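You operate a simulated robot arm through the tools that you are given. There is no shell and no other tool.

You run a simulated robot arm. Do the job below in one go: nothing can be reset, and whatever is moved stays where it is left.

## Task
Lock the hob, wipe both food rings off the glass, then unlock it.
Fine: with the cream cloth, which goes back where it lay; zone THREE first; zone ONE only when its H has gone out. What is to be rubbed or washed off counts as gone when no trace of it is left.
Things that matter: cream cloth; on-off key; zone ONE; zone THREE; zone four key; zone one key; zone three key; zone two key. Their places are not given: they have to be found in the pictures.

Only the result counts: the job must be done as asked and must still hold three seconds after the hand-in. Knocking over, shifting, dropping, spilling or breaking anything else fails it. Flat cloth is picked up by pressing the open fingertips on it (5 to 10 N) and closing them slowly along it; thin cloth reads only 2 to 8 mm in the jaws.

## Robot
A 7-joint arm with a two-finger gripper, fixed in place. Base frame: the origin is on the floor under the middle of its stand, x ahead of it, y to its left, z up; the work surface is at about z = 0.905. Readings come in m, rad, newtons and seconds.
With the tool pointing down near the work surface it reaches from about 0.34 to 0.76 m from the base axis. Its first joint turns from -2.496 to 2.496 rad. Payload 2.45 kg.
The tool frame sits at the grasp point between the pads (the TCP): z along the fingers, y along the line on which they close. The tips reach 0.026 m beyond it. The gripper opens to 0.096 m; its body begins 0.069 m behind the TCP.
Orientation is told as [roll, pitch, yaw] about the base's x, y, z axes, in that order, counted from this pose: with the fingers straight down and closing along the base's y, the tool's x points along the base's -x, its y along +y and its z along -z.

## Interface
- The arm moves only by the tool drive_tool. Its argument "steps" is text: rows parted by semicolons, each of 7 numbers parted by spaces: the shift along the base's x, y, z in m, then the turn, a rotation vector about the base's x, y, z in rad, then the opening in per cent of the stroke, from 0 (shut) to 100 (fully open). In form: tx ty tz wx wy wz gripper; .... A call has 1 to 20 rows; each row is the pose to reach, as a shift and turn from the pose commanded when the call began. Each row takes 0.2 s and may step no farther than 0.05 m and 0.15 rad from the row before; otherwise, or with a gripper value out of range, the whole call is refused. Where a pose cannot be reached the arm comes as near as it can. A force on the tool above 40 N (or 10 N above the force at the start of the call, whichever is more), or a blocked arm, ends the call early, and 0.2 s more pass. The fingers move at their own pace (about 0.05 m/s each) and stop on an object; they squeeze with about 26 N. The grip force told is the motor's: it shows also when the fingers shut on nothing. Time passes only in rows, and 0.2 s behind the last, so rows that repeat a pose let the fingers close. The reply holds the time, the measured pose of the TCP, the force on the tool along the base axes, the opening and the grip force, in the units named above and with some noise, with the torque about the TCP (base axes, N m) and any sound that the robot's microphone picked up.
- Cameras (640 x 400 px; columns grow to the right, rows downward): "scene" is fixed at [0.051, -0.6518, 1.489]; the picture's right is [0.83, -0.55, 0.00], its down [-0.32, -0.48, -0.81] and it looks along [0.45, 0.68, -0.58] (base axes); focal length 327 px, centre (320, 200). "wrist" rides on the gripper at [0.082, 0.003, -0.098] in the tool frame; the picture's right is [-0.04, 1.00, 0.00], its down [-0.73, -0.03, -0.68] and it looks along [-0.68, -0.03, 0.73] (tool axes); focal length 256 px, centre (320, 200).
- snapshot(camera): a new picture of that camera. It takes no simulated time.
- raise_lower(by): slides the trunk up (or, below 0, down) by that many m; the arm rides with it, the base frame stays. It gives what a move gives, with no picture.
- measure_at(camera, pixels): for up to 12 pixels [column, row] of the newest picture of that camera ("zoom" is the newest enlarged one), the place [x, y, z] in the base frame of the surface seen there, good to about 0.002 m. It takes no simulated time.
- zoom(camera, box): a new picture of the part [left, top, right, bottom] of that camera's present view, enlarged. It takes no simulated time.
- hand_in(): hands the job in; it is judged then, once.

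Unless the task says otherwise, let go and move clear before handing in.

The tools are called after "Call:" by a JSON object that holds its "name" and its "arguments". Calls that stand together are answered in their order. drive_tool: Moves the arm, as the interface text tells. Its arguments: {"type":"object","properties":{"steps":{"type":"string"}},"required":["steps"]} The other tools are called the same way: raise_lower (by) moves the trunk up or down; snapshot (camera) takes a picture; measure_at (camera, pixels) gives the place of the surface under pixels of a picture; zoom (camera, box) takes an enlarged picture of a part of a camera's view; hand_in () hands the job in.

At the start:

```text
time_s: 0.0
tool_pos: [0.4926, -0.0407, 1.1831]
orientation: [0.0, 0.0, -0.001]
contact_force: [-0.1, 1.0, 0.5]
ft_torque: [-0.02, -0.04, 0.0]
grip_width: 0.0958
gripper_force: 0.1
trunk travel left (down, up): [-0.575, 0.065]
```

scene: 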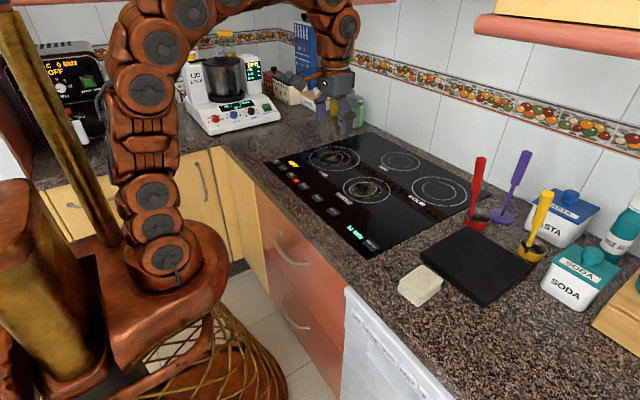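
wrist: 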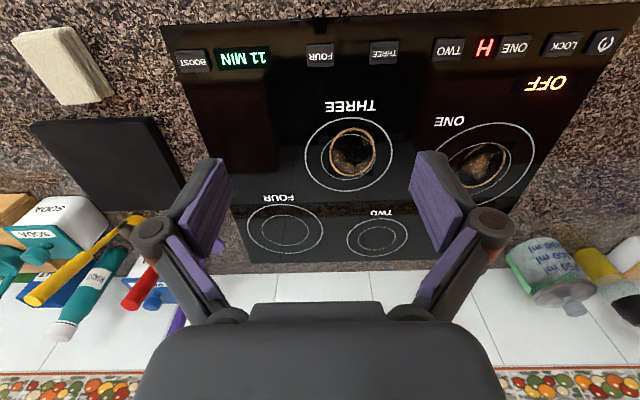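

The wrist view shows the key row at the front edge: on-off at (605,42), LOCK (565,44), ONE (513,47), a red H (485,47), TWO, THREE, FOUR and BOOST. The cream cloth is at (63,65), and there are food rings at (352,152) and (482,165). I'll zoom in and measure these.

Call:
{"name": "zoom", "arguments": {"camera": "wrist", "box": [420, 10, 640, 120]}}

Call:
{"name": "zoom", "arguments": {"camera": "scene", "box": [250, 130, 500, 310]}}

Call:
{"name": "measure_at", "arguments": {"camera": "wrist", "pixels": [[605, 42], [565, 44], [513, 47], [485, 47], [448, 49], [384, 53], [320, 55], [193, 62], [352, 152], [482, 165], [63, 65], [320, 16]]}}

Call:
{"name": "measure_at", "arguments": {"camera": "scene", "pixels": [[333, 160], [367, 189], [420, 287], [404, 285], [422, 304], [442, 284], [423, 267], [370, 258], [265, 162], [490, 190], [470, 265], [437, 189]]}}

```text
2.91 times, centred on (530, 65) of wrist
```

zoom: 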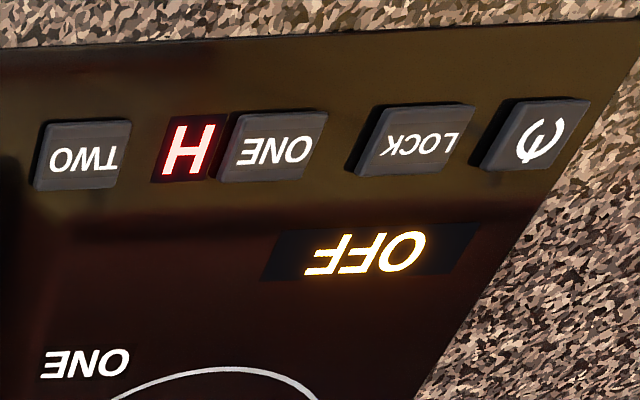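

```text
2.22 times, centred on (375, 220) of scene
```

zoom: 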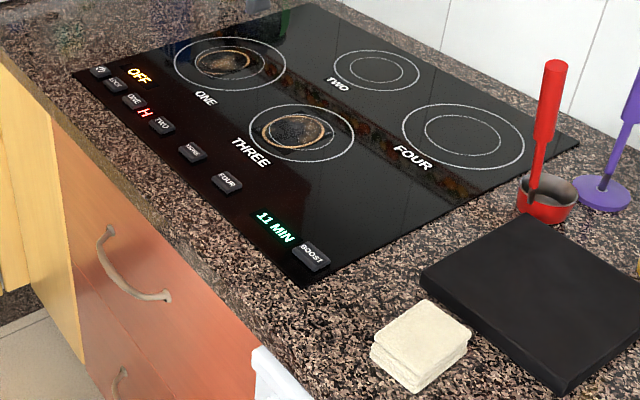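

```text
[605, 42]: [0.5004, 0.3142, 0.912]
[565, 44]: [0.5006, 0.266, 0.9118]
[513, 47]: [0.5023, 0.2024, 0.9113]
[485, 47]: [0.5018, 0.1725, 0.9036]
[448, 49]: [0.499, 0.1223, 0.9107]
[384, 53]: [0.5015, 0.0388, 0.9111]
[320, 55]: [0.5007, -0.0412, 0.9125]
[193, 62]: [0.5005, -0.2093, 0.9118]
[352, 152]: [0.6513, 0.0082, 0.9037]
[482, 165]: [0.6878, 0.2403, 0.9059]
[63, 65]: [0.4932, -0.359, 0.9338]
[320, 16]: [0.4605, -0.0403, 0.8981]
```

```text
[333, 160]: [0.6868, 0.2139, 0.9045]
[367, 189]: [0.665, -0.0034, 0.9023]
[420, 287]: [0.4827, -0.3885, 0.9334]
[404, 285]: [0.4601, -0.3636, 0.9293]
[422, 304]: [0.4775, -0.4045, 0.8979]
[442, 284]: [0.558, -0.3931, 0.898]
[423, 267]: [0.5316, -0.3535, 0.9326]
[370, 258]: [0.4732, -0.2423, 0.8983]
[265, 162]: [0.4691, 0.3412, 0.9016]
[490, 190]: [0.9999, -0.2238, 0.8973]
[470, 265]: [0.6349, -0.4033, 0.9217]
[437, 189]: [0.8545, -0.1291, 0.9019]
```

The keys lie along x≈0.50, with LOCK at about (0.501, 0.266) and its top at z≈0.912. The cloth looks like a folded pad near (0.49,-0.37) with its top at z≈0.933. I'll take a closer look at the cloth and the timer/display area before moving.

Call:
{"name": "zoom", "arguments": {"camera": "wrist", "box": [0, 10, 200, 135]}}

Call:
{"name": "zoom", "arguments": {"camera": "scene", "box": [380, 245, 460, 295]}}

Call:
{"name": "measure_at", "arguments": {"camera": "wrist", "pixels": [[14, 38], [70, 27], [113, 93], [62, 103], [40, 65], [85, 65], [305, 152], [392, 150], [350, 115], [348, 190], [435, 160], [535, 160]]}}

Call:
{"name": "measure_at", "arguments": {"camera": "scene", "pixels": [[398, 282], [420, 296], [441, 278], [418, 264], [398, 290], [421, 306], [442, 285], [346, 195], [388, 183], [313, 158], [357, 157], [320, 165]]}}

```text
3.20 times, centred on (100, 72) of wrist
```

zoom: 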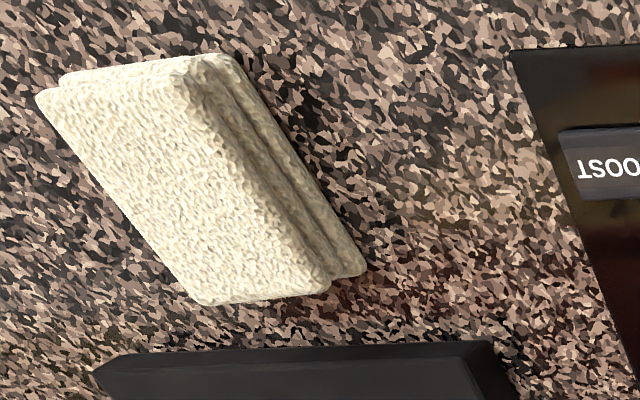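

```text
8.00 times, centred on (420, 270) of scene
```

zoom: 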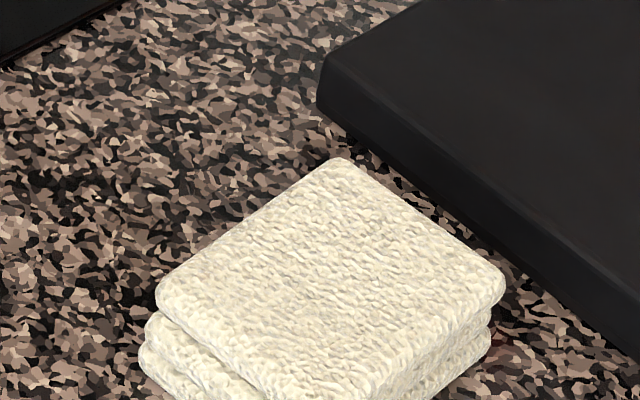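

```text
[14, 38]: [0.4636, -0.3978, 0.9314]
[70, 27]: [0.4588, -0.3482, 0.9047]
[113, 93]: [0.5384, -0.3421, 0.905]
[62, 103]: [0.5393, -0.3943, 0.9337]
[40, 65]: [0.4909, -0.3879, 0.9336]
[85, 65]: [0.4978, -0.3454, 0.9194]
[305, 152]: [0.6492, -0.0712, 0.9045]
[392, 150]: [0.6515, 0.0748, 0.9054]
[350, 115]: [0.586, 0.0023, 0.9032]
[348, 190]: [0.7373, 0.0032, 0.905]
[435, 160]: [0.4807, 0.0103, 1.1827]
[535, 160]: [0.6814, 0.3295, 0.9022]
```

```text
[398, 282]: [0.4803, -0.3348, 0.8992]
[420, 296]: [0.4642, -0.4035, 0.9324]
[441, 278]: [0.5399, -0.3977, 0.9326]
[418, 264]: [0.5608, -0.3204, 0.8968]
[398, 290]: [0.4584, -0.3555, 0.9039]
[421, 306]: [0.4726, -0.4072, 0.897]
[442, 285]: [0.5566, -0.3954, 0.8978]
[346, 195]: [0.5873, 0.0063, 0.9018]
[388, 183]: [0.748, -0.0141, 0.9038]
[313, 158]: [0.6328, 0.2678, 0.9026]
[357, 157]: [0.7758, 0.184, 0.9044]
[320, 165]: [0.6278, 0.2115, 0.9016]
```

The cloth is a folded block spanning about x 0.46–0.54, y −0.40…−0.345 and z 0.898–0.933. I'll close the gripper and move it above LOCK at (0.501, 0.266), staying high, then look again.

Call:
{"name": "drive_tool", "arguments": {"steps": "0 0.04 -0.02 0 0 0 50; 0.002 0.08 -0.04 0 0 0 20; 0.004 0.12 -0.06 0 0 0 0; 0.006 0.16 -0.08 0 0 0 0; 0.008 0.2 -0.1 0 0 0 0; 0.008 0.24 -0.12 0 0 0 0; 0.008 0.28 -0.14 0 0 0 0; 0.008 0.3067 -0.16 0 0 0 0; 0.008 0.3067 -0.18 0 0 0 0; 0.008 0.3067 -0.19 0 0 0 0; 0.008 0.3067 -0.19 0 0 0 0"}}

Call:
{"name": "snapshot", "arguments": {"camera": "wrist"}}

Call:
{"name": "snapshot", "arguments": {"camera": "scene"}}

```text
time_s: 2.4
tool_pos: [0.5008, 0.2647, 0.9913]
orientation: [0.0, -0.001, 0.001]
contact_force: [-0.6, 0.7, -0.4]
ft_torque: [-0.03, -0.01, 0.03]
grip_width: 0.0
gripper_force: 26.2
trunk travel left (down, up): [-0.575, 0.065]
```

```text
taken
```

wrist: 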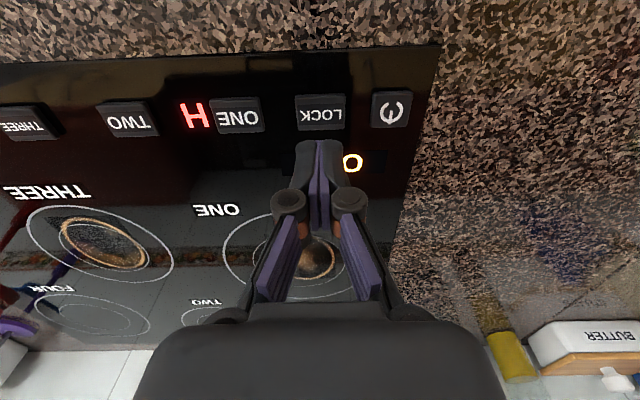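

```text
taken
```

scene: 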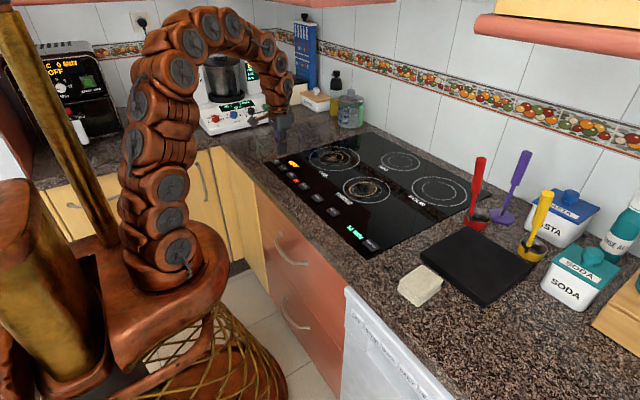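

The closed fingers sit over the LOCK column, and the H at (194,115) is still red. I'll measure the LOCK key's corners and the fingertip extents.

Call:
{"name": "measure_at", "arguments": {"camera": "wrist", "pixels": [[299, 98], [344, 98], [299, 126], [343, 126], [322, 112], [373, 97], [408, 97], [262, 104], [305, 150], [335, 150], [320, 145], [300, 180]]}}

Call:
{"name": "zoom", "arguments": {"camera": "wrist", "box": [180, 60, 440, 220]}}

```text
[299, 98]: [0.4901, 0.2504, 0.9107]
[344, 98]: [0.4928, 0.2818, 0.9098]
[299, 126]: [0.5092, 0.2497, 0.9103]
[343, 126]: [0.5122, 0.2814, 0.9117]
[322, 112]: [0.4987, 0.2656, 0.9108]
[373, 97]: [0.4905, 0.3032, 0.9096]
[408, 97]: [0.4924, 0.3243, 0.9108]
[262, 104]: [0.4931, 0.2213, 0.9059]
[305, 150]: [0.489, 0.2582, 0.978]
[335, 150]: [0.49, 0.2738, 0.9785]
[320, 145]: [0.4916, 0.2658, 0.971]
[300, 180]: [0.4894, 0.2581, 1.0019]
```

```text
2.46 times, centred on (310, 140) of wrist
```

zoom: 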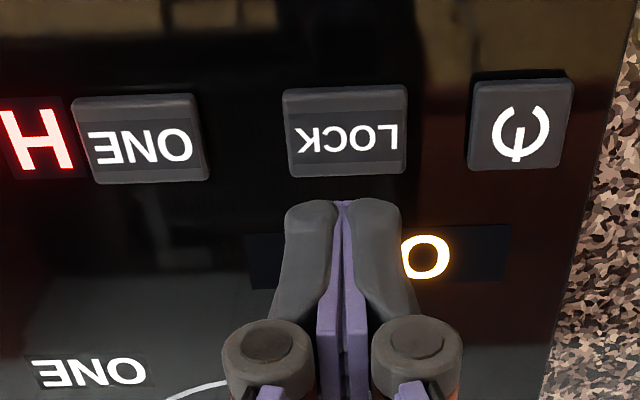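

The LOCK key covers x 0.489–0.513, y 0.250–0.282, and the closed tips fit inside it. I'll lower slowly until contact, expected at TCP z≈0.937.

Call:
{"name": "drive_tool", "arguments": {"steps": "0 0.001 -0.02 0 0 0 0; 0 0.001 -0.04 0 0 0 0; 0 0.001 -0.048 0 0 0 0; 0 0.001 -0.051 0 0 0 0; 0 0.001 -0.053 0 0 0 0; 0 0.001 -0.055 0 0 0 0; 0 0.001 -0.056 0 0 0 0"}}

Call:
{"name": "snapshot", "arguments": {"camera": "scene"}}

```text
time_s: 4.0
tool_pos: [0.5026, 0.2671, 0.937]
orientation: [-0.001, -0.001, 0.0]
contact_force: [-1.2, -0.2, 0.3]
ft_torque: [0.03, 0.03, -0.01]
grip_width: 0.0061
gripper_force: 28.5
trunk travel left (down, up): [-0.575, 0.065]
```

```text
taken
```

scene: 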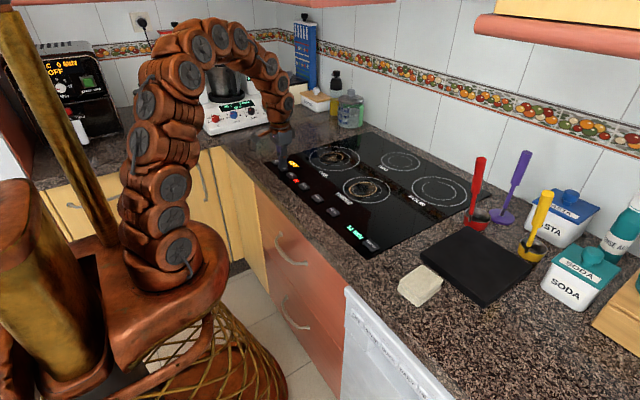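

Force is still about 0, but the jaw opening reads 0.006, which is odd. I'll look through the wrist camera.

Call:
{"name": "snapshot", "arguments": {"camera": "wrist"}}

Call:
{"name": "zoom", "arguments": {"camera": "scene", "box": [245, 110, 345, 200]}}

```text
taken
```

wrist: 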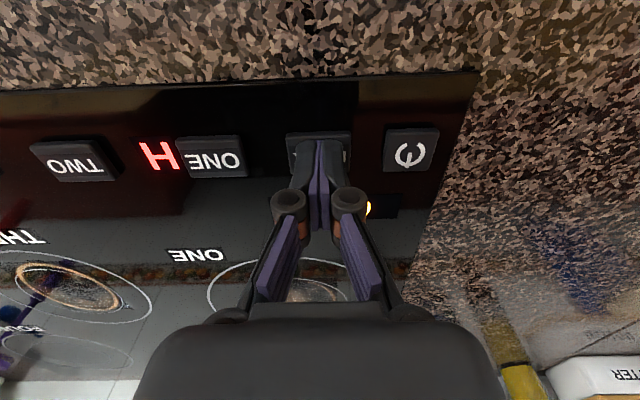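

```text
4.44 times, centred on (295, 155) of scene
```

zoom: 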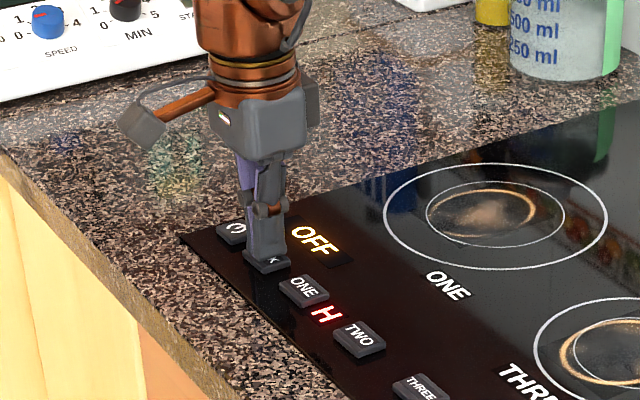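

The tip is right over the LOCK key and nearly touching. I'll press in 1 mm steps and hold.

Call:
{"name": "drive_tool", "arguments": {"steps": "0 0 -0.001 0 0 0 0; 0 0 -0.002 0 0 0 0; 0 0 -0.002 0 0 0 0"}}

Call:
{"name": "zoom", "arguments": {"camera": "scene", "box": [245, 110, 345, 200]}}

```text
time_s: 4.8
tool_pos: [0.5014, 0.2652, 0.934]
orientation: [-0.001, -0.001, 0.0]
contact_force: [0.1, -0.2, 1.9]
ft_torque: [0.01, 0.03, 0.01]
grip_width: 0.0059
gripper_force: 28.3
trunk travel left (down, up): [-0.575, 0.065]
```

```text
4.44 times, centred on (295, 155) of scene
```

zoom: 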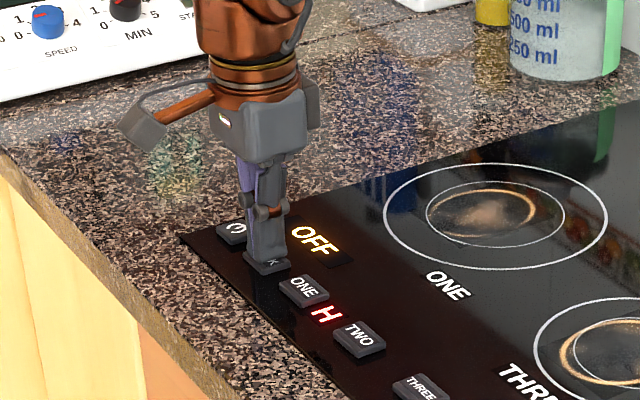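

Contact has begun, with 1.9 N upward. I'll press a little further and watch for a sound or a display change.

Call:
{"name": "drive_tool", "arguments": {"steps": "0 0 -0.001 0 0 0 0; 0 0 -0.002 0 0 0 0; 0 0 -0.002 0 0 0 0; 0 0 -0.002 0 0 0 0"}}

Call:
{"name": "zoom", "arguments": {"camera": "scene", "box": [245, 110, 345, 200]}}

```text
time_s: 5.8
tool_pos: [0.5005, 0.2666, 0.9336]
orientation: [0.0, -0.002, 0.0]
contact_force: [0.3, 0.2, 2.6]
ft_torque: [-0.01, -0.02, 0.04]
grip_width: 0.0061
gripper_force: 29.0
trunk travel left (down, up): [-0.575, 0.065]
heard: click
```

```text
4.44 times, centred on (295, 155) of scene
```

zoom: 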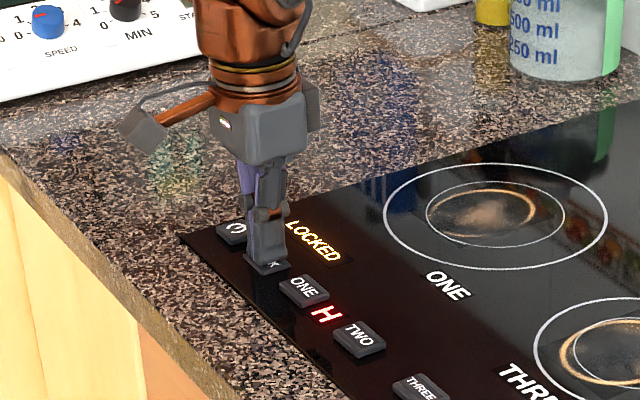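

A click was heard and the display now reads LOCKED. I'll lift straight up and check that it stays.

Call:
{"name": "drive_tool", "arguments": {"steps": "0 0 0.01 0 0 0 0; 0 0 0.04 0 0 0 0; 0 0 0.08 0 0 0 0; 0 0 0.12 0 0 0 0; 0 0 0.12 0 0 0 0"}}

Call:
{"name": "zoom", "arguments": {"camera": "scene", "box": [245, 110, 345, 200]}}

```text
time_s: 7.0
tool_pos: [0.5019, 0.2662, 1.0523]
orientation: [-0.001, 0.003, -0.001]
contact_force: [-0.3, -0.6, 0.3]
ft_torque: [0.0, 0.0, 0.04]
grip_width: 0.0
gripper_force: 28.4
trunk travel left (down, up): [-0.575, 0.065]
```

```text
4.44 times, centred on (295, 155) of scene
```

zoom: 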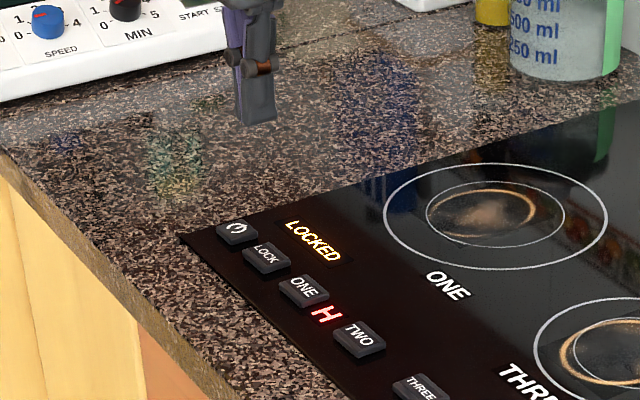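

It stays LOCKED, and the H is still lit. Now I'll travel to above the cream cloth, opening the jaws on the way.

Call:
{"name": "drive_tool", "arguments": {"steps": "0 -0.04 0 0 0 0 30; 0 -0.085 0 0 0 0 60; 0 -0.13 0 0 0 0 100; 0 -0.175 0 0 0 0 100; 0 -0.22 0 0 0 0 100; 0 -0.265 0 0 0 0 100; 0 -0.31 0 0 0 0 100; 0 -0.355 0 0 0 0 100; 0 -0.4 0 0 0 0 100; 0 -0.445 0 0 0 0 100; 0 -0.49 0 0 0 0 100; 0 -0.535 0 0 0 0 100; 0 -0.58 0 0 0 0 100; 0 -0.62 0 0 0 0 100; 0 -0.64 0 0 0 0 100; 0 -0.64 0 0 0 0 100"}}

Call:
{"name": "snapshot", "arguments": {"camera": "wrist"}}

Call:
{"name": "snapshot", "arguments": {"camera": "scene"}}

```text
time_s: 10.4
tool_pos: [0.5009, -0.3754, 1.0532]
orientation: [-0.001, 0.0, 0.0]
contact_force: [0.4, -0.1, 0.2]
ft_torque: [0.0, -0.01, 0.01]
grip_width: 0.0962
gripper_force: 0.0
trunk travel left (down, up): [-0.575, 0.065]
```

```text
taken
```

wrist: 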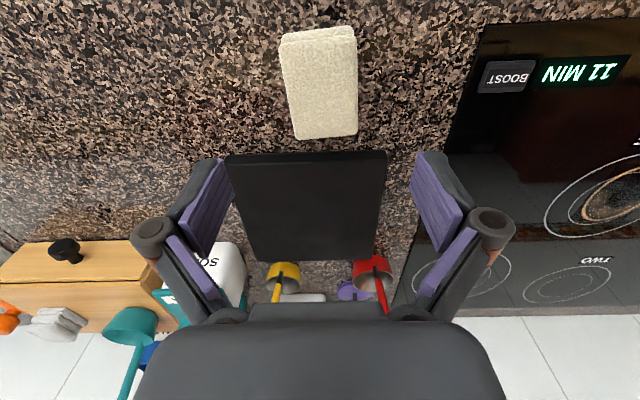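

```text
taken
```

scene: 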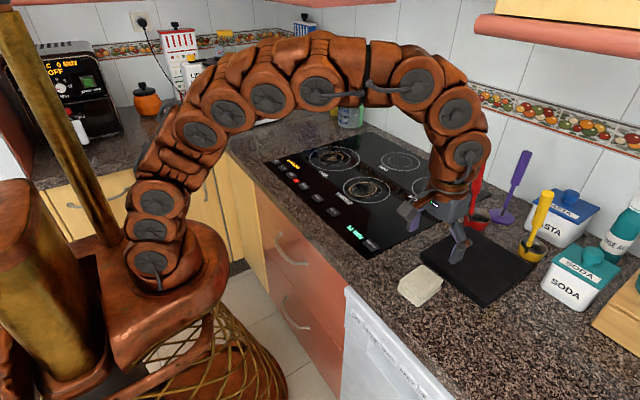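

Call:
{"name": "zoom", "arguments": {"camera": "wrist", "box": [240, 10, 400, 160]}}

Call:
{"name": "measure_at", "arguments": {"camera": "wrist", "pixels": [[282, 42], [353, 32], [356, 130], [297, 135], [320, 85], [290, 85], [354, 85], [318, 40], [322, 132], [300, 155], [386, 152], [228, 158]]}}

```text
2.67 times, centred on (320, 85) of wrist
```

zoom: 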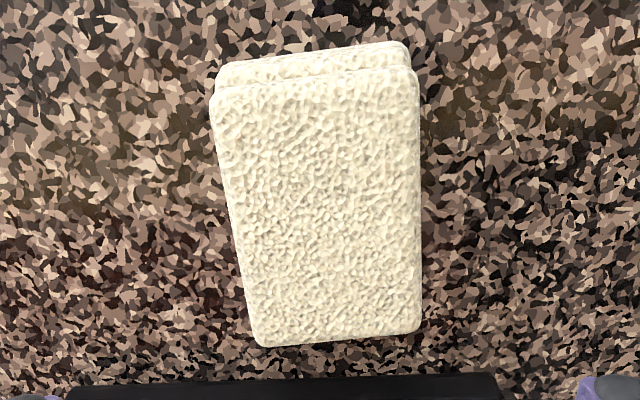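

```text
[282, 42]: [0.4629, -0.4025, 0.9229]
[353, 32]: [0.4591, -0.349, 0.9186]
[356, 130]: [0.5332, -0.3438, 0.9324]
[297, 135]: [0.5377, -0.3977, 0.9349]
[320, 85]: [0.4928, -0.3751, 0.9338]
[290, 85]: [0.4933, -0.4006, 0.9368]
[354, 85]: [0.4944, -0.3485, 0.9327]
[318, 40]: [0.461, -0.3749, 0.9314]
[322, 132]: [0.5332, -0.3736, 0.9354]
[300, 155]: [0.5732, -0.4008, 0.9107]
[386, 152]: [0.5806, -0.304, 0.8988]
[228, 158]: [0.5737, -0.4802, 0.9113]
```

The cloth block is centred at about (0.4995, -0.3735) and turned about +0.067 rad, with top z≈0.934 and the slab starting beyond x≈0.573. I'll match the yaw and lower the open fingers to either side of it, tips about 9 mm above the counter.

Call:
{"name": "drive_tool", "arguments": {"steps": "-0.001 0 -0.02 0 0 0.067 100; -0.002 0 -0.05 0 0 0.067 100; -0.002 0 -0.08 0 0 0.067 100; -0.002 0 -0.095 0 0 0.067 100; -0.002 0 -0.105 0 0 0.067 100; -0.002 0 -0.112 0 0 0.067 100; -0.002 0 -0.12 0 0 0.067 100; -0.002 0 -0.12 0 0 0.067 100"}}

Call:
{"name": "snapshot", "arguments": {"camera": "wrist"}}

Call:
{"name": "zoom", "arguments": {"camera": "scene", "box": [360, 210, 500, 310]}}

```text
time_s: 12.2
tool_pos: [0.4988, -0.3748, 0.9335]
orientation: [0.0, 0.001, 0.067]
contact_force: [-0.4, 0.0, -0.4]
ft_torque: [0.01, 0.03, -0.01]
grip_width: 0.0961
gripper_force: 0.1
trunk travel left (down, up): [-0.575, 0.065]
```

```text
taken
```

wrist: 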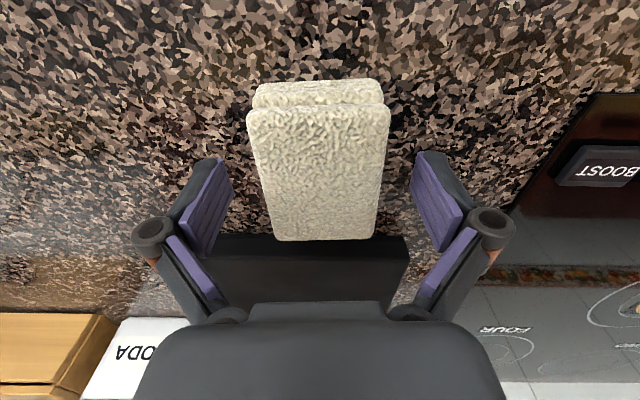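

```text
4.00 times, centred on (430, 260) of scene
```

zoom: 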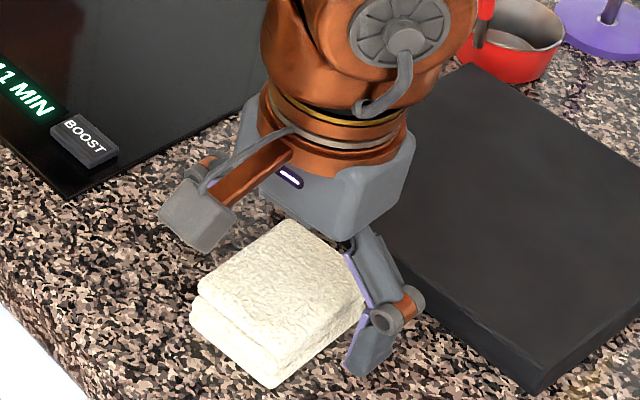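

The cloth sits centred between the open fingers. I'll close gently in stages.

Call:
{"name": "drive_tool", "arguments": {"steps": "0 0 0 0 0 0 80; 0 0 0 0 0 0 68; 0 0 0 0 0 0 60; 0 0 0 0 0 0 55; 0 0 0 0 0 0 50; 0 0 0 0 0 0 45; 0 0 0 0 0 0 45"}}

Call:
{"name": "snapshot", "arguments": {"camera": "wrist"}}

```text
time_s: 13.8
tool_pos: [0.4991, -0.3742, 0.9329]
orientation: [0.001, -0.001, 0.065]
contact_force: [-0.1, -0.3, 4.6]
ft_torque: [-0.01, 0.02, 0.05]
grip_width: 0.0593
gripper_force: 25.6
trunk travel left (down, up): [-0.575, 0.065]
```

```text
taken
```

wrist: 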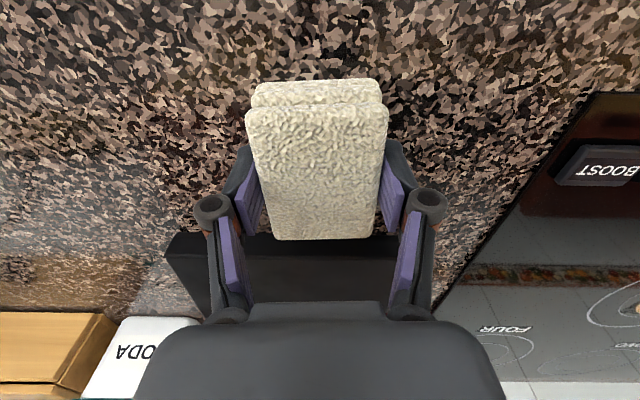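

The jaws stopped at 0.0593 with 25.6 N, so the block is held. I'll lift a few centimetres and check.

Call:
{"name": "drive_tool", "arguments": {"steps": "0 0 0 0 0 0 30; 0 0 0.01 0 0 0 30; 0 0 0.03 0 0 0 30; 0 0 0.06 0 0 0 30; 0 0 0.09 0 0 0 30; 0 0 0.09 0 0 0 30"}}

Call:
{"name": "snapshot", "arguments": {"camera": "wrist"}}

Call:
{"name": "snapshot", "arguments": {"camera": "scene"}}

```text
time_s: 15.2
tool_pos: [0.499, -0.3737, 1.0227]
orientation: [-0.001, 0.0, 0.067]
contact_force: [0.1, 0.4, -1.6]
ft_torque: [0.01, -0.02, 0.02]
grip_width: 0.0591
gripper_force: 25.8
trunk travel left (down, up): [-0.575, 0.065]
```

```text
taken
```

wrist: 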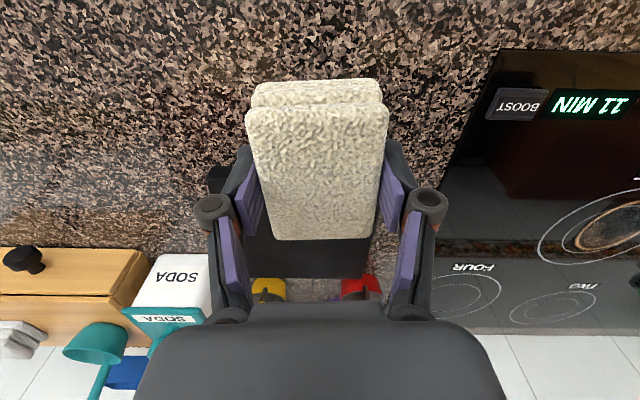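

```text
taken
```

scene: 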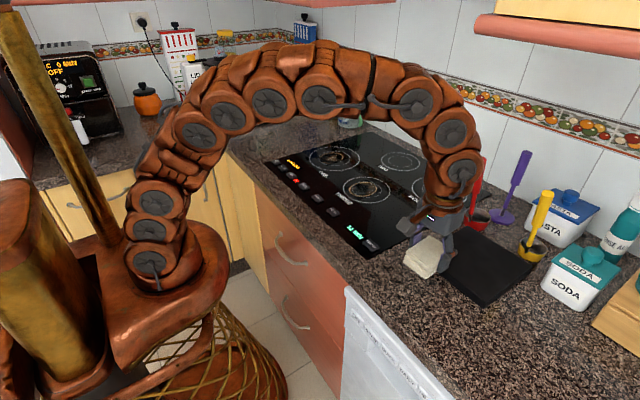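

The cloth is held (about 1.6 N of weight). I'll move toward zone THREE but stop to one side, so the wrist camera sees the ring clear of the cloth.

Call:
{"name": "drive_tool", "arguments": {"steps": "0 0.04 0.01 0 0 -0.03 30; 0 0.08 0.02 0 0 -0.067 30; 0 0.12 0.03 0 0 -0.067 30; 0 0.16 0.04 0 0 -0.067 30; 0 0.2 0.04 0 0 -0.067 30; 0 0.2 0.04 0 0 -0.067 30"}}

Call:
{"name": "snapshot", "arguments": {"camera": "wrist"}}

Call:
{"name": "zoom", "arguments": {"camera": "scene", "box": [260, 130, 440, 240]}}

```text
time_s: 16.6
tool_pos: [0.4998, -0.1741, 1.0624]
orientation: [0.0, 0.001, 0.0]
contact_force: [0.3, -1.0, -0.5]
ft_torque: [0.05, 0.03, -0.03]
grip_width: 0.0589
gripper_force: 25.2
trunk travel left (down, up): [-0.575, 0.065]
```

```text
taken
```

wrist: 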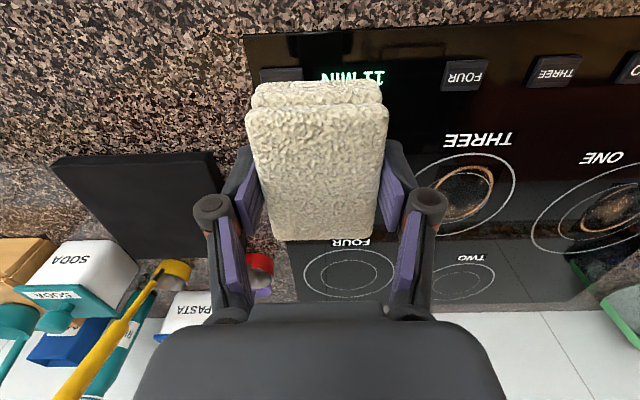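

```text
3.56 times, centred on (350, 185) of scene
```

zoom: 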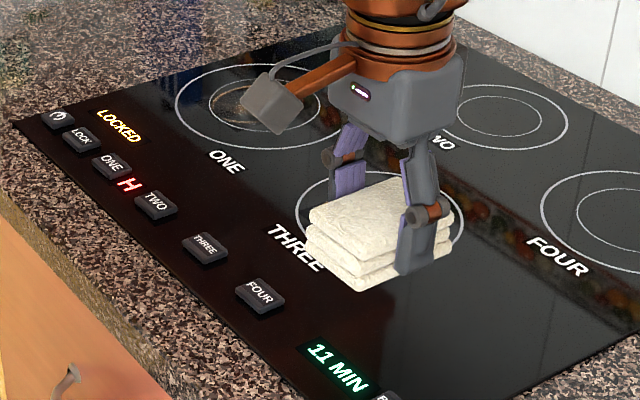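

The hob reads LOCKED and H is still lit. I'll zoom on ring THREE in the wrist view and measure its outline.

Call:
{"name": "zoom", "arguments": {"camera": "wrist", "box": [400, 120, 640, 270]}}

```text
2.67 times, centred on (520, 195) of wrist
```

zoom: 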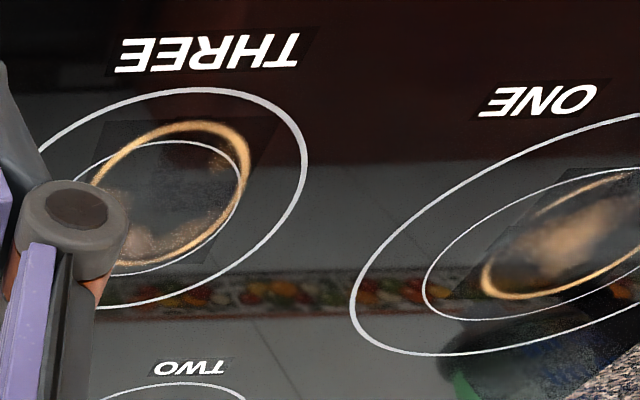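

Call:
{"name": "measure_at", "arguments": {"camera": "zoom", "pixels": [[205, 123], [248, 165], [235, 200], [175, 262], [115, 160], [130, 240], [275, 125], [105, 125], [485, 275], [500, 290], [620, 175], [590, 295]]}}

Call:
{"name": "measure_at", "arguments": {"camera": "scene", "pixels": [[320, 158], [332, 167], [345, 152], [357, 157], [311, 160]]}}

```text
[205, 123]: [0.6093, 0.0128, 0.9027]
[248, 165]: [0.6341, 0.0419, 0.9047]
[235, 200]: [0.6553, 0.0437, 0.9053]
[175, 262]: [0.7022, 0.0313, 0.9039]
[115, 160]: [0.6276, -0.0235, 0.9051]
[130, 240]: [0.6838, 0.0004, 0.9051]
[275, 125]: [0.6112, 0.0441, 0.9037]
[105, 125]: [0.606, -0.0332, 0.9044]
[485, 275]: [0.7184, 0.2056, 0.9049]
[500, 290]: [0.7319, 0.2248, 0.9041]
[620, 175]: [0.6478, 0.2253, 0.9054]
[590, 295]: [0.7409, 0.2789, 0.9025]
```

```text
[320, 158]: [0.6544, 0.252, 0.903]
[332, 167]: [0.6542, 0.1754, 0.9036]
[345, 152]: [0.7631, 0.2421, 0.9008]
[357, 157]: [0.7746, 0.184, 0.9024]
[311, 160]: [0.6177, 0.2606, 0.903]
```

Ring THREE spans about x 0.609–0.705, y −0.04…0.047, centred near (0.657, 0.004). I'll move the cloth above its centre and lower it to just above the glass.

Call:
{"name": "drive_tool", "arguments": {"steps": "0.026 0.03 -0.01 0 0 0 30; 0.052 0.06 -0.02 0 0 0 30; 0.078 0.09 -0.03 0 0 0 30; 0.104 0.12 -0.04 0 0 0 30; 0.13 0.15 -0.06 0 0 0 30; 0.158 0.177 -0.08 0 0 0 30; 0.158 0.177 -0.1 0 0 0 30; 0.158 0.177 -0.115 0 0 0 30; 0.158 0.177 -0.12 0 0 0 30; 0.158 0.177 -0.12 0 0 0 30"}}

Call:
{"name": "zoom", "arguments": {"camera": "scene", "box": [260, 130, 440, 240]}}

```text
time_s: 18.8
tool_pos: [0.6576, 0.0016, 0.9427]
orientation: [0.0, 0.0, 0.001]
contact_force: [-0.6, 0.5, -0.2]
ft_torque: [0.01, -0.04, -0.04]
grip_width: 0.0592
gripper_force: 26.3
trunk travel left (down, up): [-0.575, 0.065]
```

```text
3.56 times, centred on (350, 185) of scene
```

zoom: 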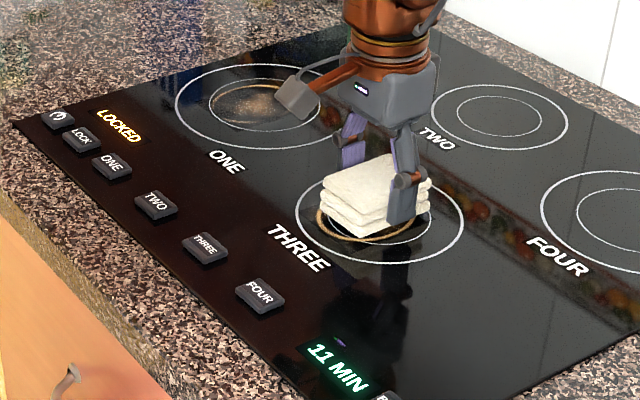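

The H has gone out between ONE and TWO; I'll re-check it later. Now I'll lower the cloth onto ring THREE gently to find contact.

Call:
{"name": "drive_tool", "arguments": {"steps": "0 0 -0.002 0 0 0 30; 0 0 -0.004 0 0 0 30; 0 0 -0.006 0 0 0 30; 0 0 -0.007 0 0 0 30; 0 0 -0.007 0 0 0 30"}}

```text
time_s: 20.0
tool_pos: [0.6567, 0.0023, 0.9375]
orientation: [0.0, -0.003, -0.001]
contact_force: [1.1, 0.8, 23.3]
ft_torque: [0.03, 0.23, 0.02]
grip_width: 0.0591
gripper_force: 25.9
trunk travel left (down, up): [-0.575, 0.065]
```

Contact is stiff: 23 N at 1.4 mm of commanded depth. I'll ease up about 0.9 mm and check the force before stroking.

Call:
{"name": "drive_tool", "arguments": {"steps": "0 0 0.0009 0 0 0 30; 0 0 0.0009 0 0 0 30"}}

```text
time_s: 20.6
tool_pos: [0.6568, 0.0024, 0.9383]
orientation: [0.002, -0.002, 0.002]
contact_force: [3.9, -1.3, 22.4]
ft_torque: [-0.04, -0.24, -0.01]
grip_width: 0.0589
gripper_force: 26.2
trunk travel left (down, up): [-0.575, 0.065]
```

Call:
{"name": "drive_tool", "arguments": {"steps": "0 0 0.0006 0 0 0 30; 0 0 0.001 0 0 0 30; 0 0 0.001 0 0 0 30"}}

```text
time_s: 21.4
tool_pos: [0.6563, 0.003, 0.9373]
orientation: [0.0, 0.001, -0.001]
contact_force: [4.8, -1.2, 9.2]
ft_torque: [0.01, -0.4, -0.02]
grip_width: 0.0591
gripper_force: 25.6
trunk travel left (down, up): [-0.575, 0.065]
```

The force is now 9 N, which suits wiping. I'll run a first raster over ring THREE.

Call:
{"name": "drive_tool", "arguments": {"steps": "-0.02 -0.015 0 0 0 0 30; -0.035 -0.03 0 0 0 0 30; -0.01 -0.03 0 0 0 0 30; 0.015 -0.03 0 0 0 0 30; 0.035 -0.03 0 0 0 0 30; 0.035 -0.01 0 0 0 0 30; 0.015 0 0 0 0 0 30; -0.01 0 0 0 0 0 30; -0.035 0 0 0 0 0 30; -0.035 0.02 0 0 0 0 30; -0.02 0.03 0 0 0 0 30; 0.01 0.03 0 0 0 0 30; 0.035 0.03 0 0 0 0 30; 0.02 0.01 0 0 0 0 30; 0 0 0 0 0 0 30"}}

Call:
{"name": "zoom", "arguments": {"camera": "scene", "box": [260, 130, 440, 240]}}

Call:
{"name": "snapshot", "arguments": {"camera": "wrist"}}

```text
time_s: 24.6
tool_pos: [0.6564, 0.0028, 0.9367]
orientation: [0.0, -0.001, 0.0]
contact_force: [0.7, 0.4, 8.7]
ft_torque: [0.11, -0.07, -0.05]
grip_width: 0.0593
gripper_force: 26.5
trunk travel left (down, up): [-0.575, 0.065]
```

```text
3.56 times, centred on (350, 185) of scene
```

zoom: 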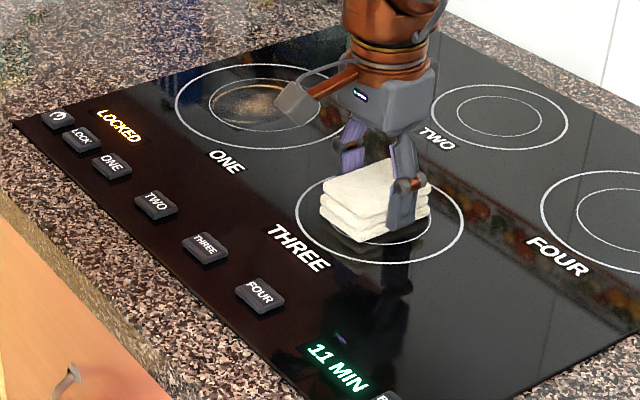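

```text
taken
```

wrist: 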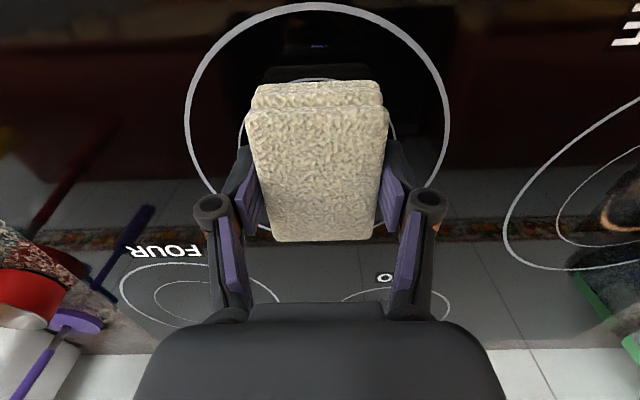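

Most of ring THREE is gone. I'll do a second overlapping pass with strokes in the other direction, then lift and inspect.

Call:
{"name": "drive_tool", "arguments": {"steps": "-0.02 -0.02 0 0 0 0 30; -0.04 -0.04 0 0 0 0 30; -0.04 -0.015 0 0 0 0 30; -0.04 0.015 0 0 0 0 30; -0.04 0.04 0 0 0 0 30; -0.015 0.04 0 0 0 0 30; -0.015 0.015 0 0 0 0 30; -0.015 -0.015 0 0 0 0 30; -0.015 -0.04 0 0 0 0 30; 0.015 -0.04 0 0 0 0 30; 0.015 -0.015 0 0 0 0 30; 0.015 0.015 0 0 0 0 30; 0.015 0.04 0 0 0 0 30; 0.04 0.04 0 0 0 0 30; 0.04 0.015 0 0 0 0 30; 0.04 -0.015 0 0 0 0 30; 0.04 -0.04 0 0 0 0 30; 0.02 -0.02 0 0 0 0 30; 0 0 0 0 0 0 30; 0 0 0.02 0 0 0 30"}}

Call:
{"name": "zoom", "arguments": {"camera": "scene", "box": [260, 130, 440, 240]}}

```text
time_s: 28.8
tool_pos: [0.6565, 0.0032, 0.9581]
orientation: [0.0, 0.001, 0.001]
contact_force: [0.0, 0.0, 0.0]
ft_torque: [0.02, 0.02, -0.02]
grip_width: 0.0589
gripper_force: 25.7
trunk travel left (down, up): [-0.575, 0.065]
```

```text
3.56 times, centred on (350, 185) of scene
```

zoom: 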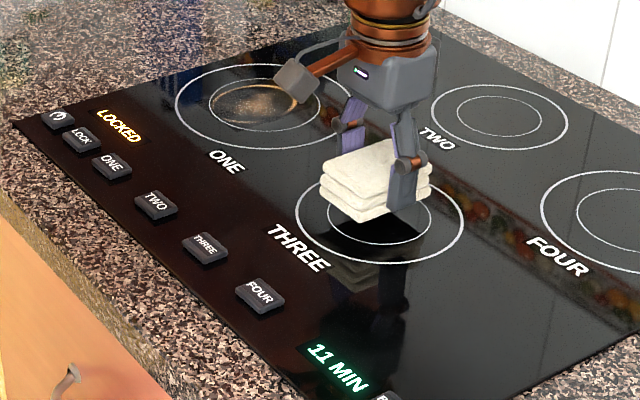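

No trace of ring THREE is visible around the cloth. I'll lift and move aside to see the whole zone from both cameras, and check the H again.

Call:
{"name": "drive_tool", "arguments": {"steps": "-0.01 0 0.04 0 0 0 30; -0.03 0.02 0.07 0 0 0 30; -0.06 0.05 0.09 0 0 0 30; -0.09 0.08 0.1 0 0 0 30; -0.12 0.11 0.1 0 0 0 30; -0.15 0.14 0.1 0 0 0 30; -0.157 0.17 0.1 0 0 0 30; -0.157 0.2 0.1 0 0 0 30; -0.157 0.23 0.1 0 0 0 30; -0.157 0.23 0.1 0 0 0 30"}}

Call:
{"name": "snapshot", "arguments": {"camera": "wrist"}}

Call:
{"name": "zoom", "arguments": {"camera": "scene", "box": [260, 130, 440, 240]}}

```text
time_s: 31.0
tool_pos: [0.5006, 0.2328, 1.0577]
orientation: [0.0, -0.001, 0.001]
contact_force: [-0.1, -0.4, -0.1]
ft_torque: [-0.02, 0.02, -0.02]
grip_width: 0.0591
gripper_force: 25.7
trunk travel left (down, up): [-0.575, 0.065]
```

```text
taken
```

wrist: 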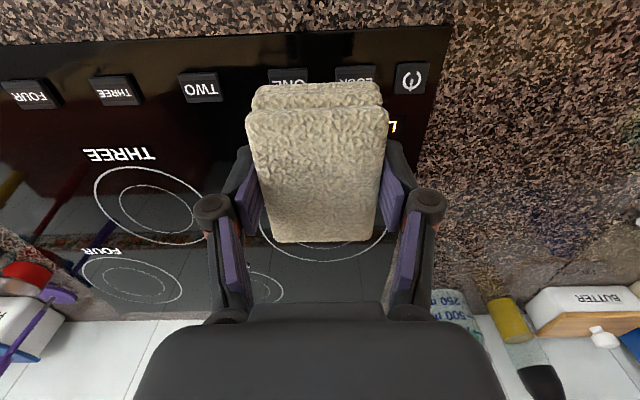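

```text
3.56 times, centred on (350, 185) of scene
```

zoom: 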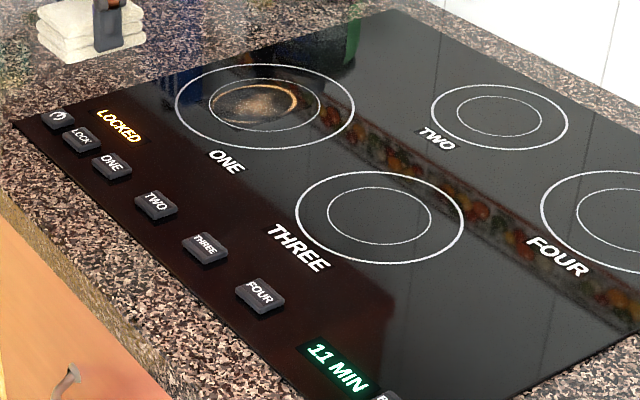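

Zone THREE looks clean, the H is out, and the hob is still LOCKED. I'll take tighter zooms to check THREE for traces and measure ring ONE.

Call:
{"name": "zoom", "arguments": {"camera": "scene", "box": [335, 170, 400, 212]}}

Call:
{"name": "zoom", "arguments": {"camera": "wrist", "box": [80, 140, 240, 250]}}

Call:
{"name": "zoom", "arguments": {"camera": "scene", "box": [300, 140, 370, 182]}}

```text
9.52 times, centred on (368, 191) of scene
```

zoom: 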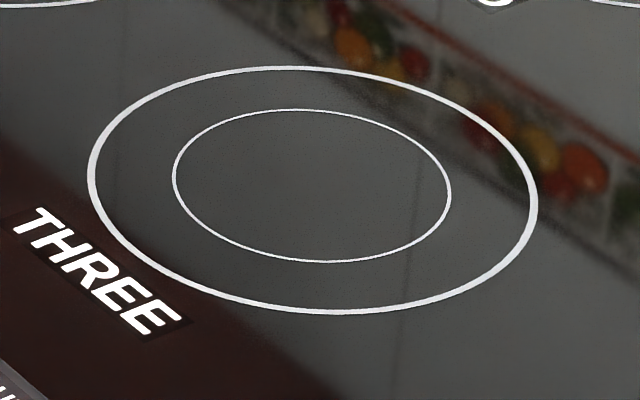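

```text
3.64 times, centred on (160, 195) of wrist
```

zoom: 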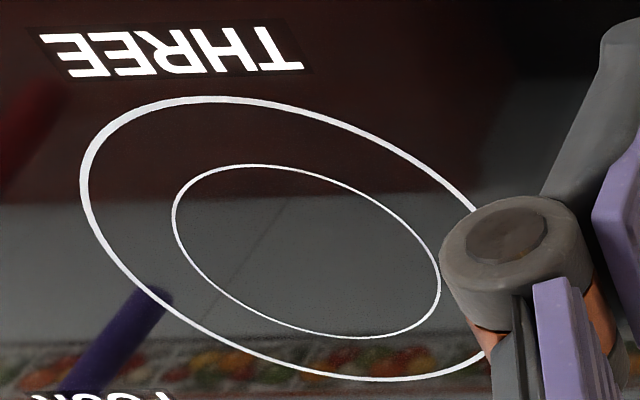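

```text
9.14 times, centred on (335, 161) of scene
```

zoom: 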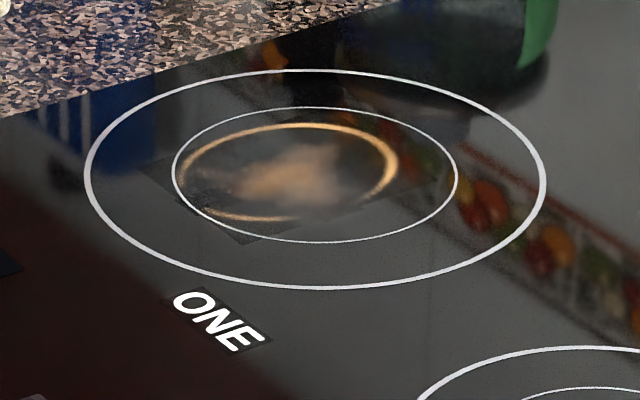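

THREE is spotless. Next I'll measure ring ONE's outline in this zoom.

Call:
{"name": "measure_at", "arguments": {"camera": "zoom", "pixels": [[180, 180], [240, 133], [310, 124], [397, 165], [370, 198], [250, 218], [200, 205], [85, 170], [545, 190], [290, 70], [325, 289], [290, 175]]}}

```text
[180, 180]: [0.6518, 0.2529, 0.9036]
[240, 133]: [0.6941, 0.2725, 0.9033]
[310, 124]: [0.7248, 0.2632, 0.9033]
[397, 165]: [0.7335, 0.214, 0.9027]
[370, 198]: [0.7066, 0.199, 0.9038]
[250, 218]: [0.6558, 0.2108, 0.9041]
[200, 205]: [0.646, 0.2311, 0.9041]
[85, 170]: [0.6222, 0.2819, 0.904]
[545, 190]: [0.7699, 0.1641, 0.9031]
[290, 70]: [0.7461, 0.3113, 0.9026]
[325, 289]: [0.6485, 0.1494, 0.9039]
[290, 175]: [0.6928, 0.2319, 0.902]
```

Ring ONE spans x 0.646–0.738, y 0.195–0.28, centred near (0.692, 0.237). Before wiping I'll check where the measuring jug and the other items behind the hob stand.

Call:
{"name": "snapshot", "arguments": {"camera": "scene"}}

Call:
{"name": "measure_at", "arguments": {"camera": "wrist", "pixels": [[440, 298], [455, 312], [475, 305], [500, 310], [520, 330], [540, 320], [600, 335], [545, 375], [430, 290], [408, 78], [395, 128]]}}

Call:
{"name": "zoom", "arguments": {"camera": "scene", "box": [240, 60, 400, 180]}}

```text
taken
```

scene: 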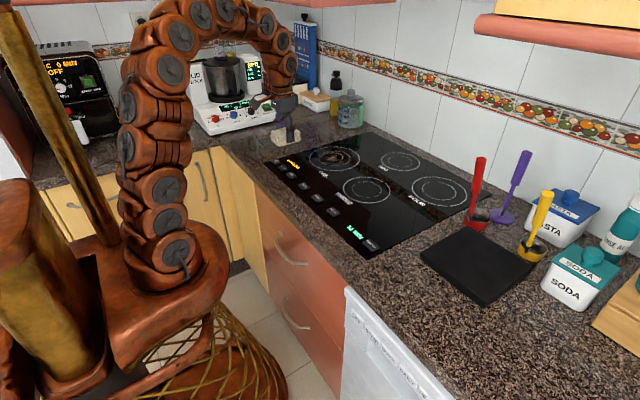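

```text
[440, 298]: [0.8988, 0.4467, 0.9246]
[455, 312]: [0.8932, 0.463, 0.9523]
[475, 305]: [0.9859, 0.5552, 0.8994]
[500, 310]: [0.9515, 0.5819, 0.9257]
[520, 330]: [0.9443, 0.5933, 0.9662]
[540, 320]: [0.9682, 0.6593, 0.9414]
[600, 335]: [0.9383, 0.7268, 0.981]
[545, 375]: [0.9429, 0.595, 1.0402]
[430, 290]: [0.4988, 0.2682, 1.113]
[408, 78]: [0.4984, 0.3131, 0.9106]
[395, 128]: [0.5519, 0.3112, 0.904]
```

```text
3.33 times, centred on (320, 120) of scene
```

zoom: 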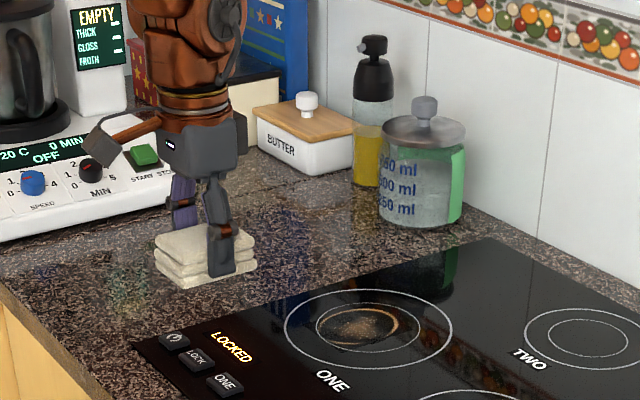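

The jug is over 0.2 m away and H is out, so zone ONE may be wiped. I'll move forward over ring ONE and lower to just above the glass.

Call:
{"name": "drive_tool", "arguments": {"steps": "0.04 0 0 0 0 0 30; 0.08 0 0 0 0 0 30; 0.12 0.001 -0.01 0 0 0 30; 0.155 0.002 -0.03 0 0 0 30; 0.18 0.003 -0.055 0 0 0 30; 0.19 0.003 -0.085 0 0 0 30; 0.19 0.003 -0.105 0 0 0 30; 0.19 0.003 -0.115 0 0 0 30; 0.19 0.003 -0.1185 0 0 0 30; 0.19 0.003 -0.1185 0 0 0 30"}}

Call:
{"name": "zoom", "arguments": {"camera": "scene", "box": [260, 110, 440, 220]}}

```text
time_s: 33.2
tool_pos: [0.6899, 0.2356, 0.9387]
orientation: [0.001, 0.0, -0.001]
contact_force: [0.6, -0.4, 0.3]
ft_torque: [-0.02, -0.02, 0.0]
grip_width: 0.0592
gripper_force: 25.9
trunk travel left (down, up): [-0.575, 0.065]
```

```text
3.56 times, centred on (350, 165) of scene
```

zoom: 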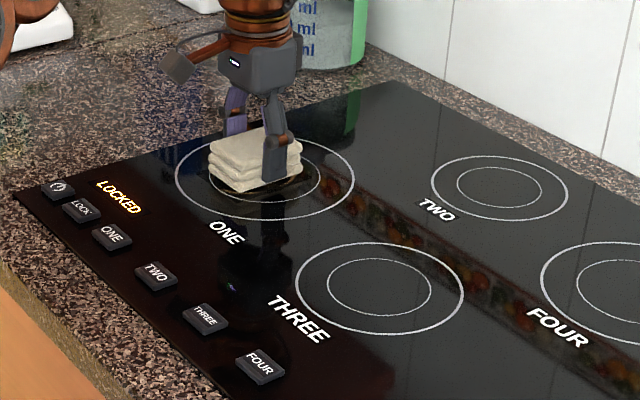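

The H is still out. I'll lower 1.5–2 mm to reach about 9 N.

Call:
{"name": "drive_tool", "arguments": {"steps": "0 0 -0.001 0 0 0 30; 0 0 -0.0015 0 0 0 30; 0 0 -0.0015 0 0 0 30"}}

```text
time_s: 34.0
tool_pos: [0.6902, 0.2371, 0.9376]
orientation: [0.001, 0.0, 0.0]
contact_force: [0.3, -0.3, -0.3]
ft_torque: [0.01, 0.01, 0.01]
grip_width: 0.059
gripper_force: 26.0
trunk travel left (down, up): [-0.575, 0.065]
```

Call:
{"name": "drive_tool", "arguments": {"steps": "0 0 -0.0005 0 0 0 30; 0 0 -0.001 0 0 0 30; 0 0 -0.001 0 0 0 30"}}

```text
time_s: 34.8
tool_pos: [0.69, 0.2368, 0.9361]
orientation: [0.001, -0.001, 0.0]
contact_force: [0.7, 2.0, 4.3]
ft_torque: [0.02, 0.16, -0.06]
grip_width: 0.0594
gripper_force: 26.0
trunk travel left (down, up): [-0.575, 0.065]
```

Contact reads 4.3 N. I'll go 0.4 mm deeper and start the first raster over ring ONE, staying within reach.

Call:
{"name": "drive_tool", "arguments": {"steps": "0 0 -0.0004 0 0 0 30; -0.015 -0.015 -0.0004 0 0 0 30; -0.03 -0.03 -0.0004 0 0 0 30; -0.01 -0.03 -0.0004 0 0 0 30; 0.01 -0.03 -0.0004 0 0 0 30; 0.02 -0.03 -0.0004 0 0 0 30; 0.02 -0.01 -0.0004 0 0 0 30; 0.01 0 -0.0004 0 0 0 30; -0.01 0 -0.0004 0 0 0 30; -0.03 0 -0.0004 0 0 0 30; -0.03 0.015 -0.0004 0 0 0 30; -0.03 0.03 -0.0004 0 0 0 30; -0.01 0.03 -0.0004 0 0 0 30; 0.01 0.03 -0.0004 0 0 0 30; 0.018 0.03 -0.0004 0 0 0 30; 0.01 0.01 -0.0004 0 0 0 30; 0 0 -0.0004 0 0 0 30"}}

Call:
{"name": "zoom", "arguments": {"camera": "scene", "box": [260, 110, 440, 220]}}

```text
time_s: 38.4
tool_pos: [0.6917, 0.2355, 0.9369]
orientation: [0.0, 0.0, 0.0]
contact_force: [1.3, -0.3, 3.4]
ft_torque: [0.15, 0.02, 0.0]
grip_width: 0.0593
gripper_force: 25.8
trunk travel left (down, up): [-0.575, 0.065]
```

```text
3.56 times, centred on (350, 165) of scene
```

zoom: 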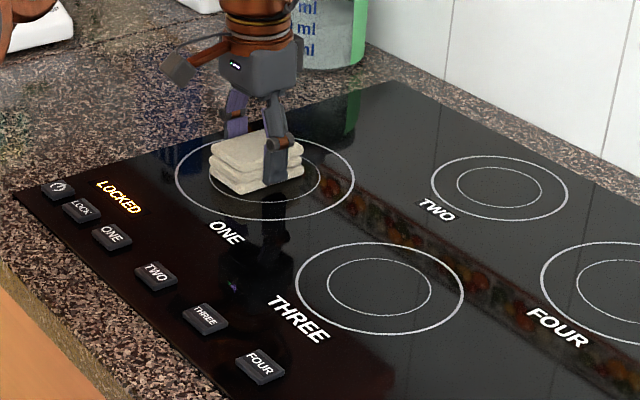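

Ring ONE is mostly gone. Force dropped to 3.4 N, so I'll press 0.5 mm deeper for a crossing second pass, then lift.

Call:
{"name": "drive_tool", "arguments": {"steps": "-0.015 -0.02 -0.0005 0 0 0 30; -0.035 -0.04 -0.0005 0 0 0 30; -0.035 -0.015 -0.0005 0 0 0 30; -0.035 0.015 -0.0005 0 0 0 30; -0.035 0.04 -0.0005 0 0 0 30; -0.015 0.04 -0.0005 0 0 0 30; -0.015 0.015 -0.0005 0 0 0 30; -0.015 -0.015 -0.0005 0 0 0 30; -0.015 -0.04 -0.0005 0 0 0 30; 0.005 -0.04 -0.0005 0 0 0 30; 0.005 -0.015 -0.0005 0 0 0 30; 0.005 0.015 -0.0005 0 0 0 30; 0.005 0.04 -0.0005 0 0 0 30; 0.015 0.03 -0.0005 0 0 0 30; 0.02 0.01 -0.0005 0 0 0 30; 0.022 -0.015 -0.0005 0 0 0 30; 0.022 -0.04 -0.0005 0 0 0 30; 0.01 -0.02 -0.0005 0 0 0 30; 0 0 -0.0005 0 0 0 30; 0 0 0.02 0 0 0 30"}}

Call:
{"name": "zoom", "arguments": {"camera": "scene", "box": [260, 110, 440, 220]}}

```text
time_s: 42.6
tool_pos: [0.691, 0.236, 0.9563]
orientation: [0.001, 0.0, 0.001]
contact_force: [0.8, -0.4, -0.5]
ft_torque: [0.01, 0.01, 0.01]
grip_width: 0.0592
gripper_force: 26.0
trunk travel left (down, up): [-0.575, 0.065]
```

```text
3.56 times, centred on (350, 165) of scene
```

zoom: 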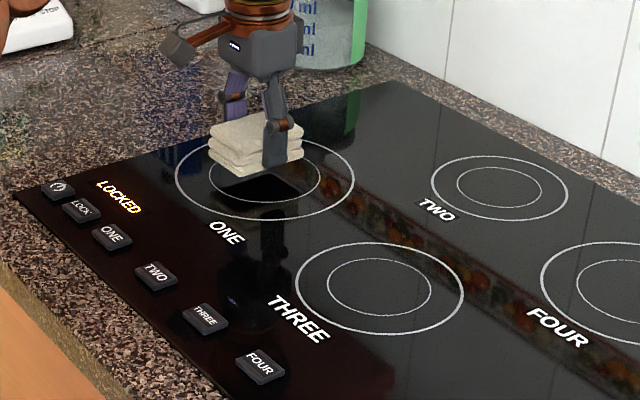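

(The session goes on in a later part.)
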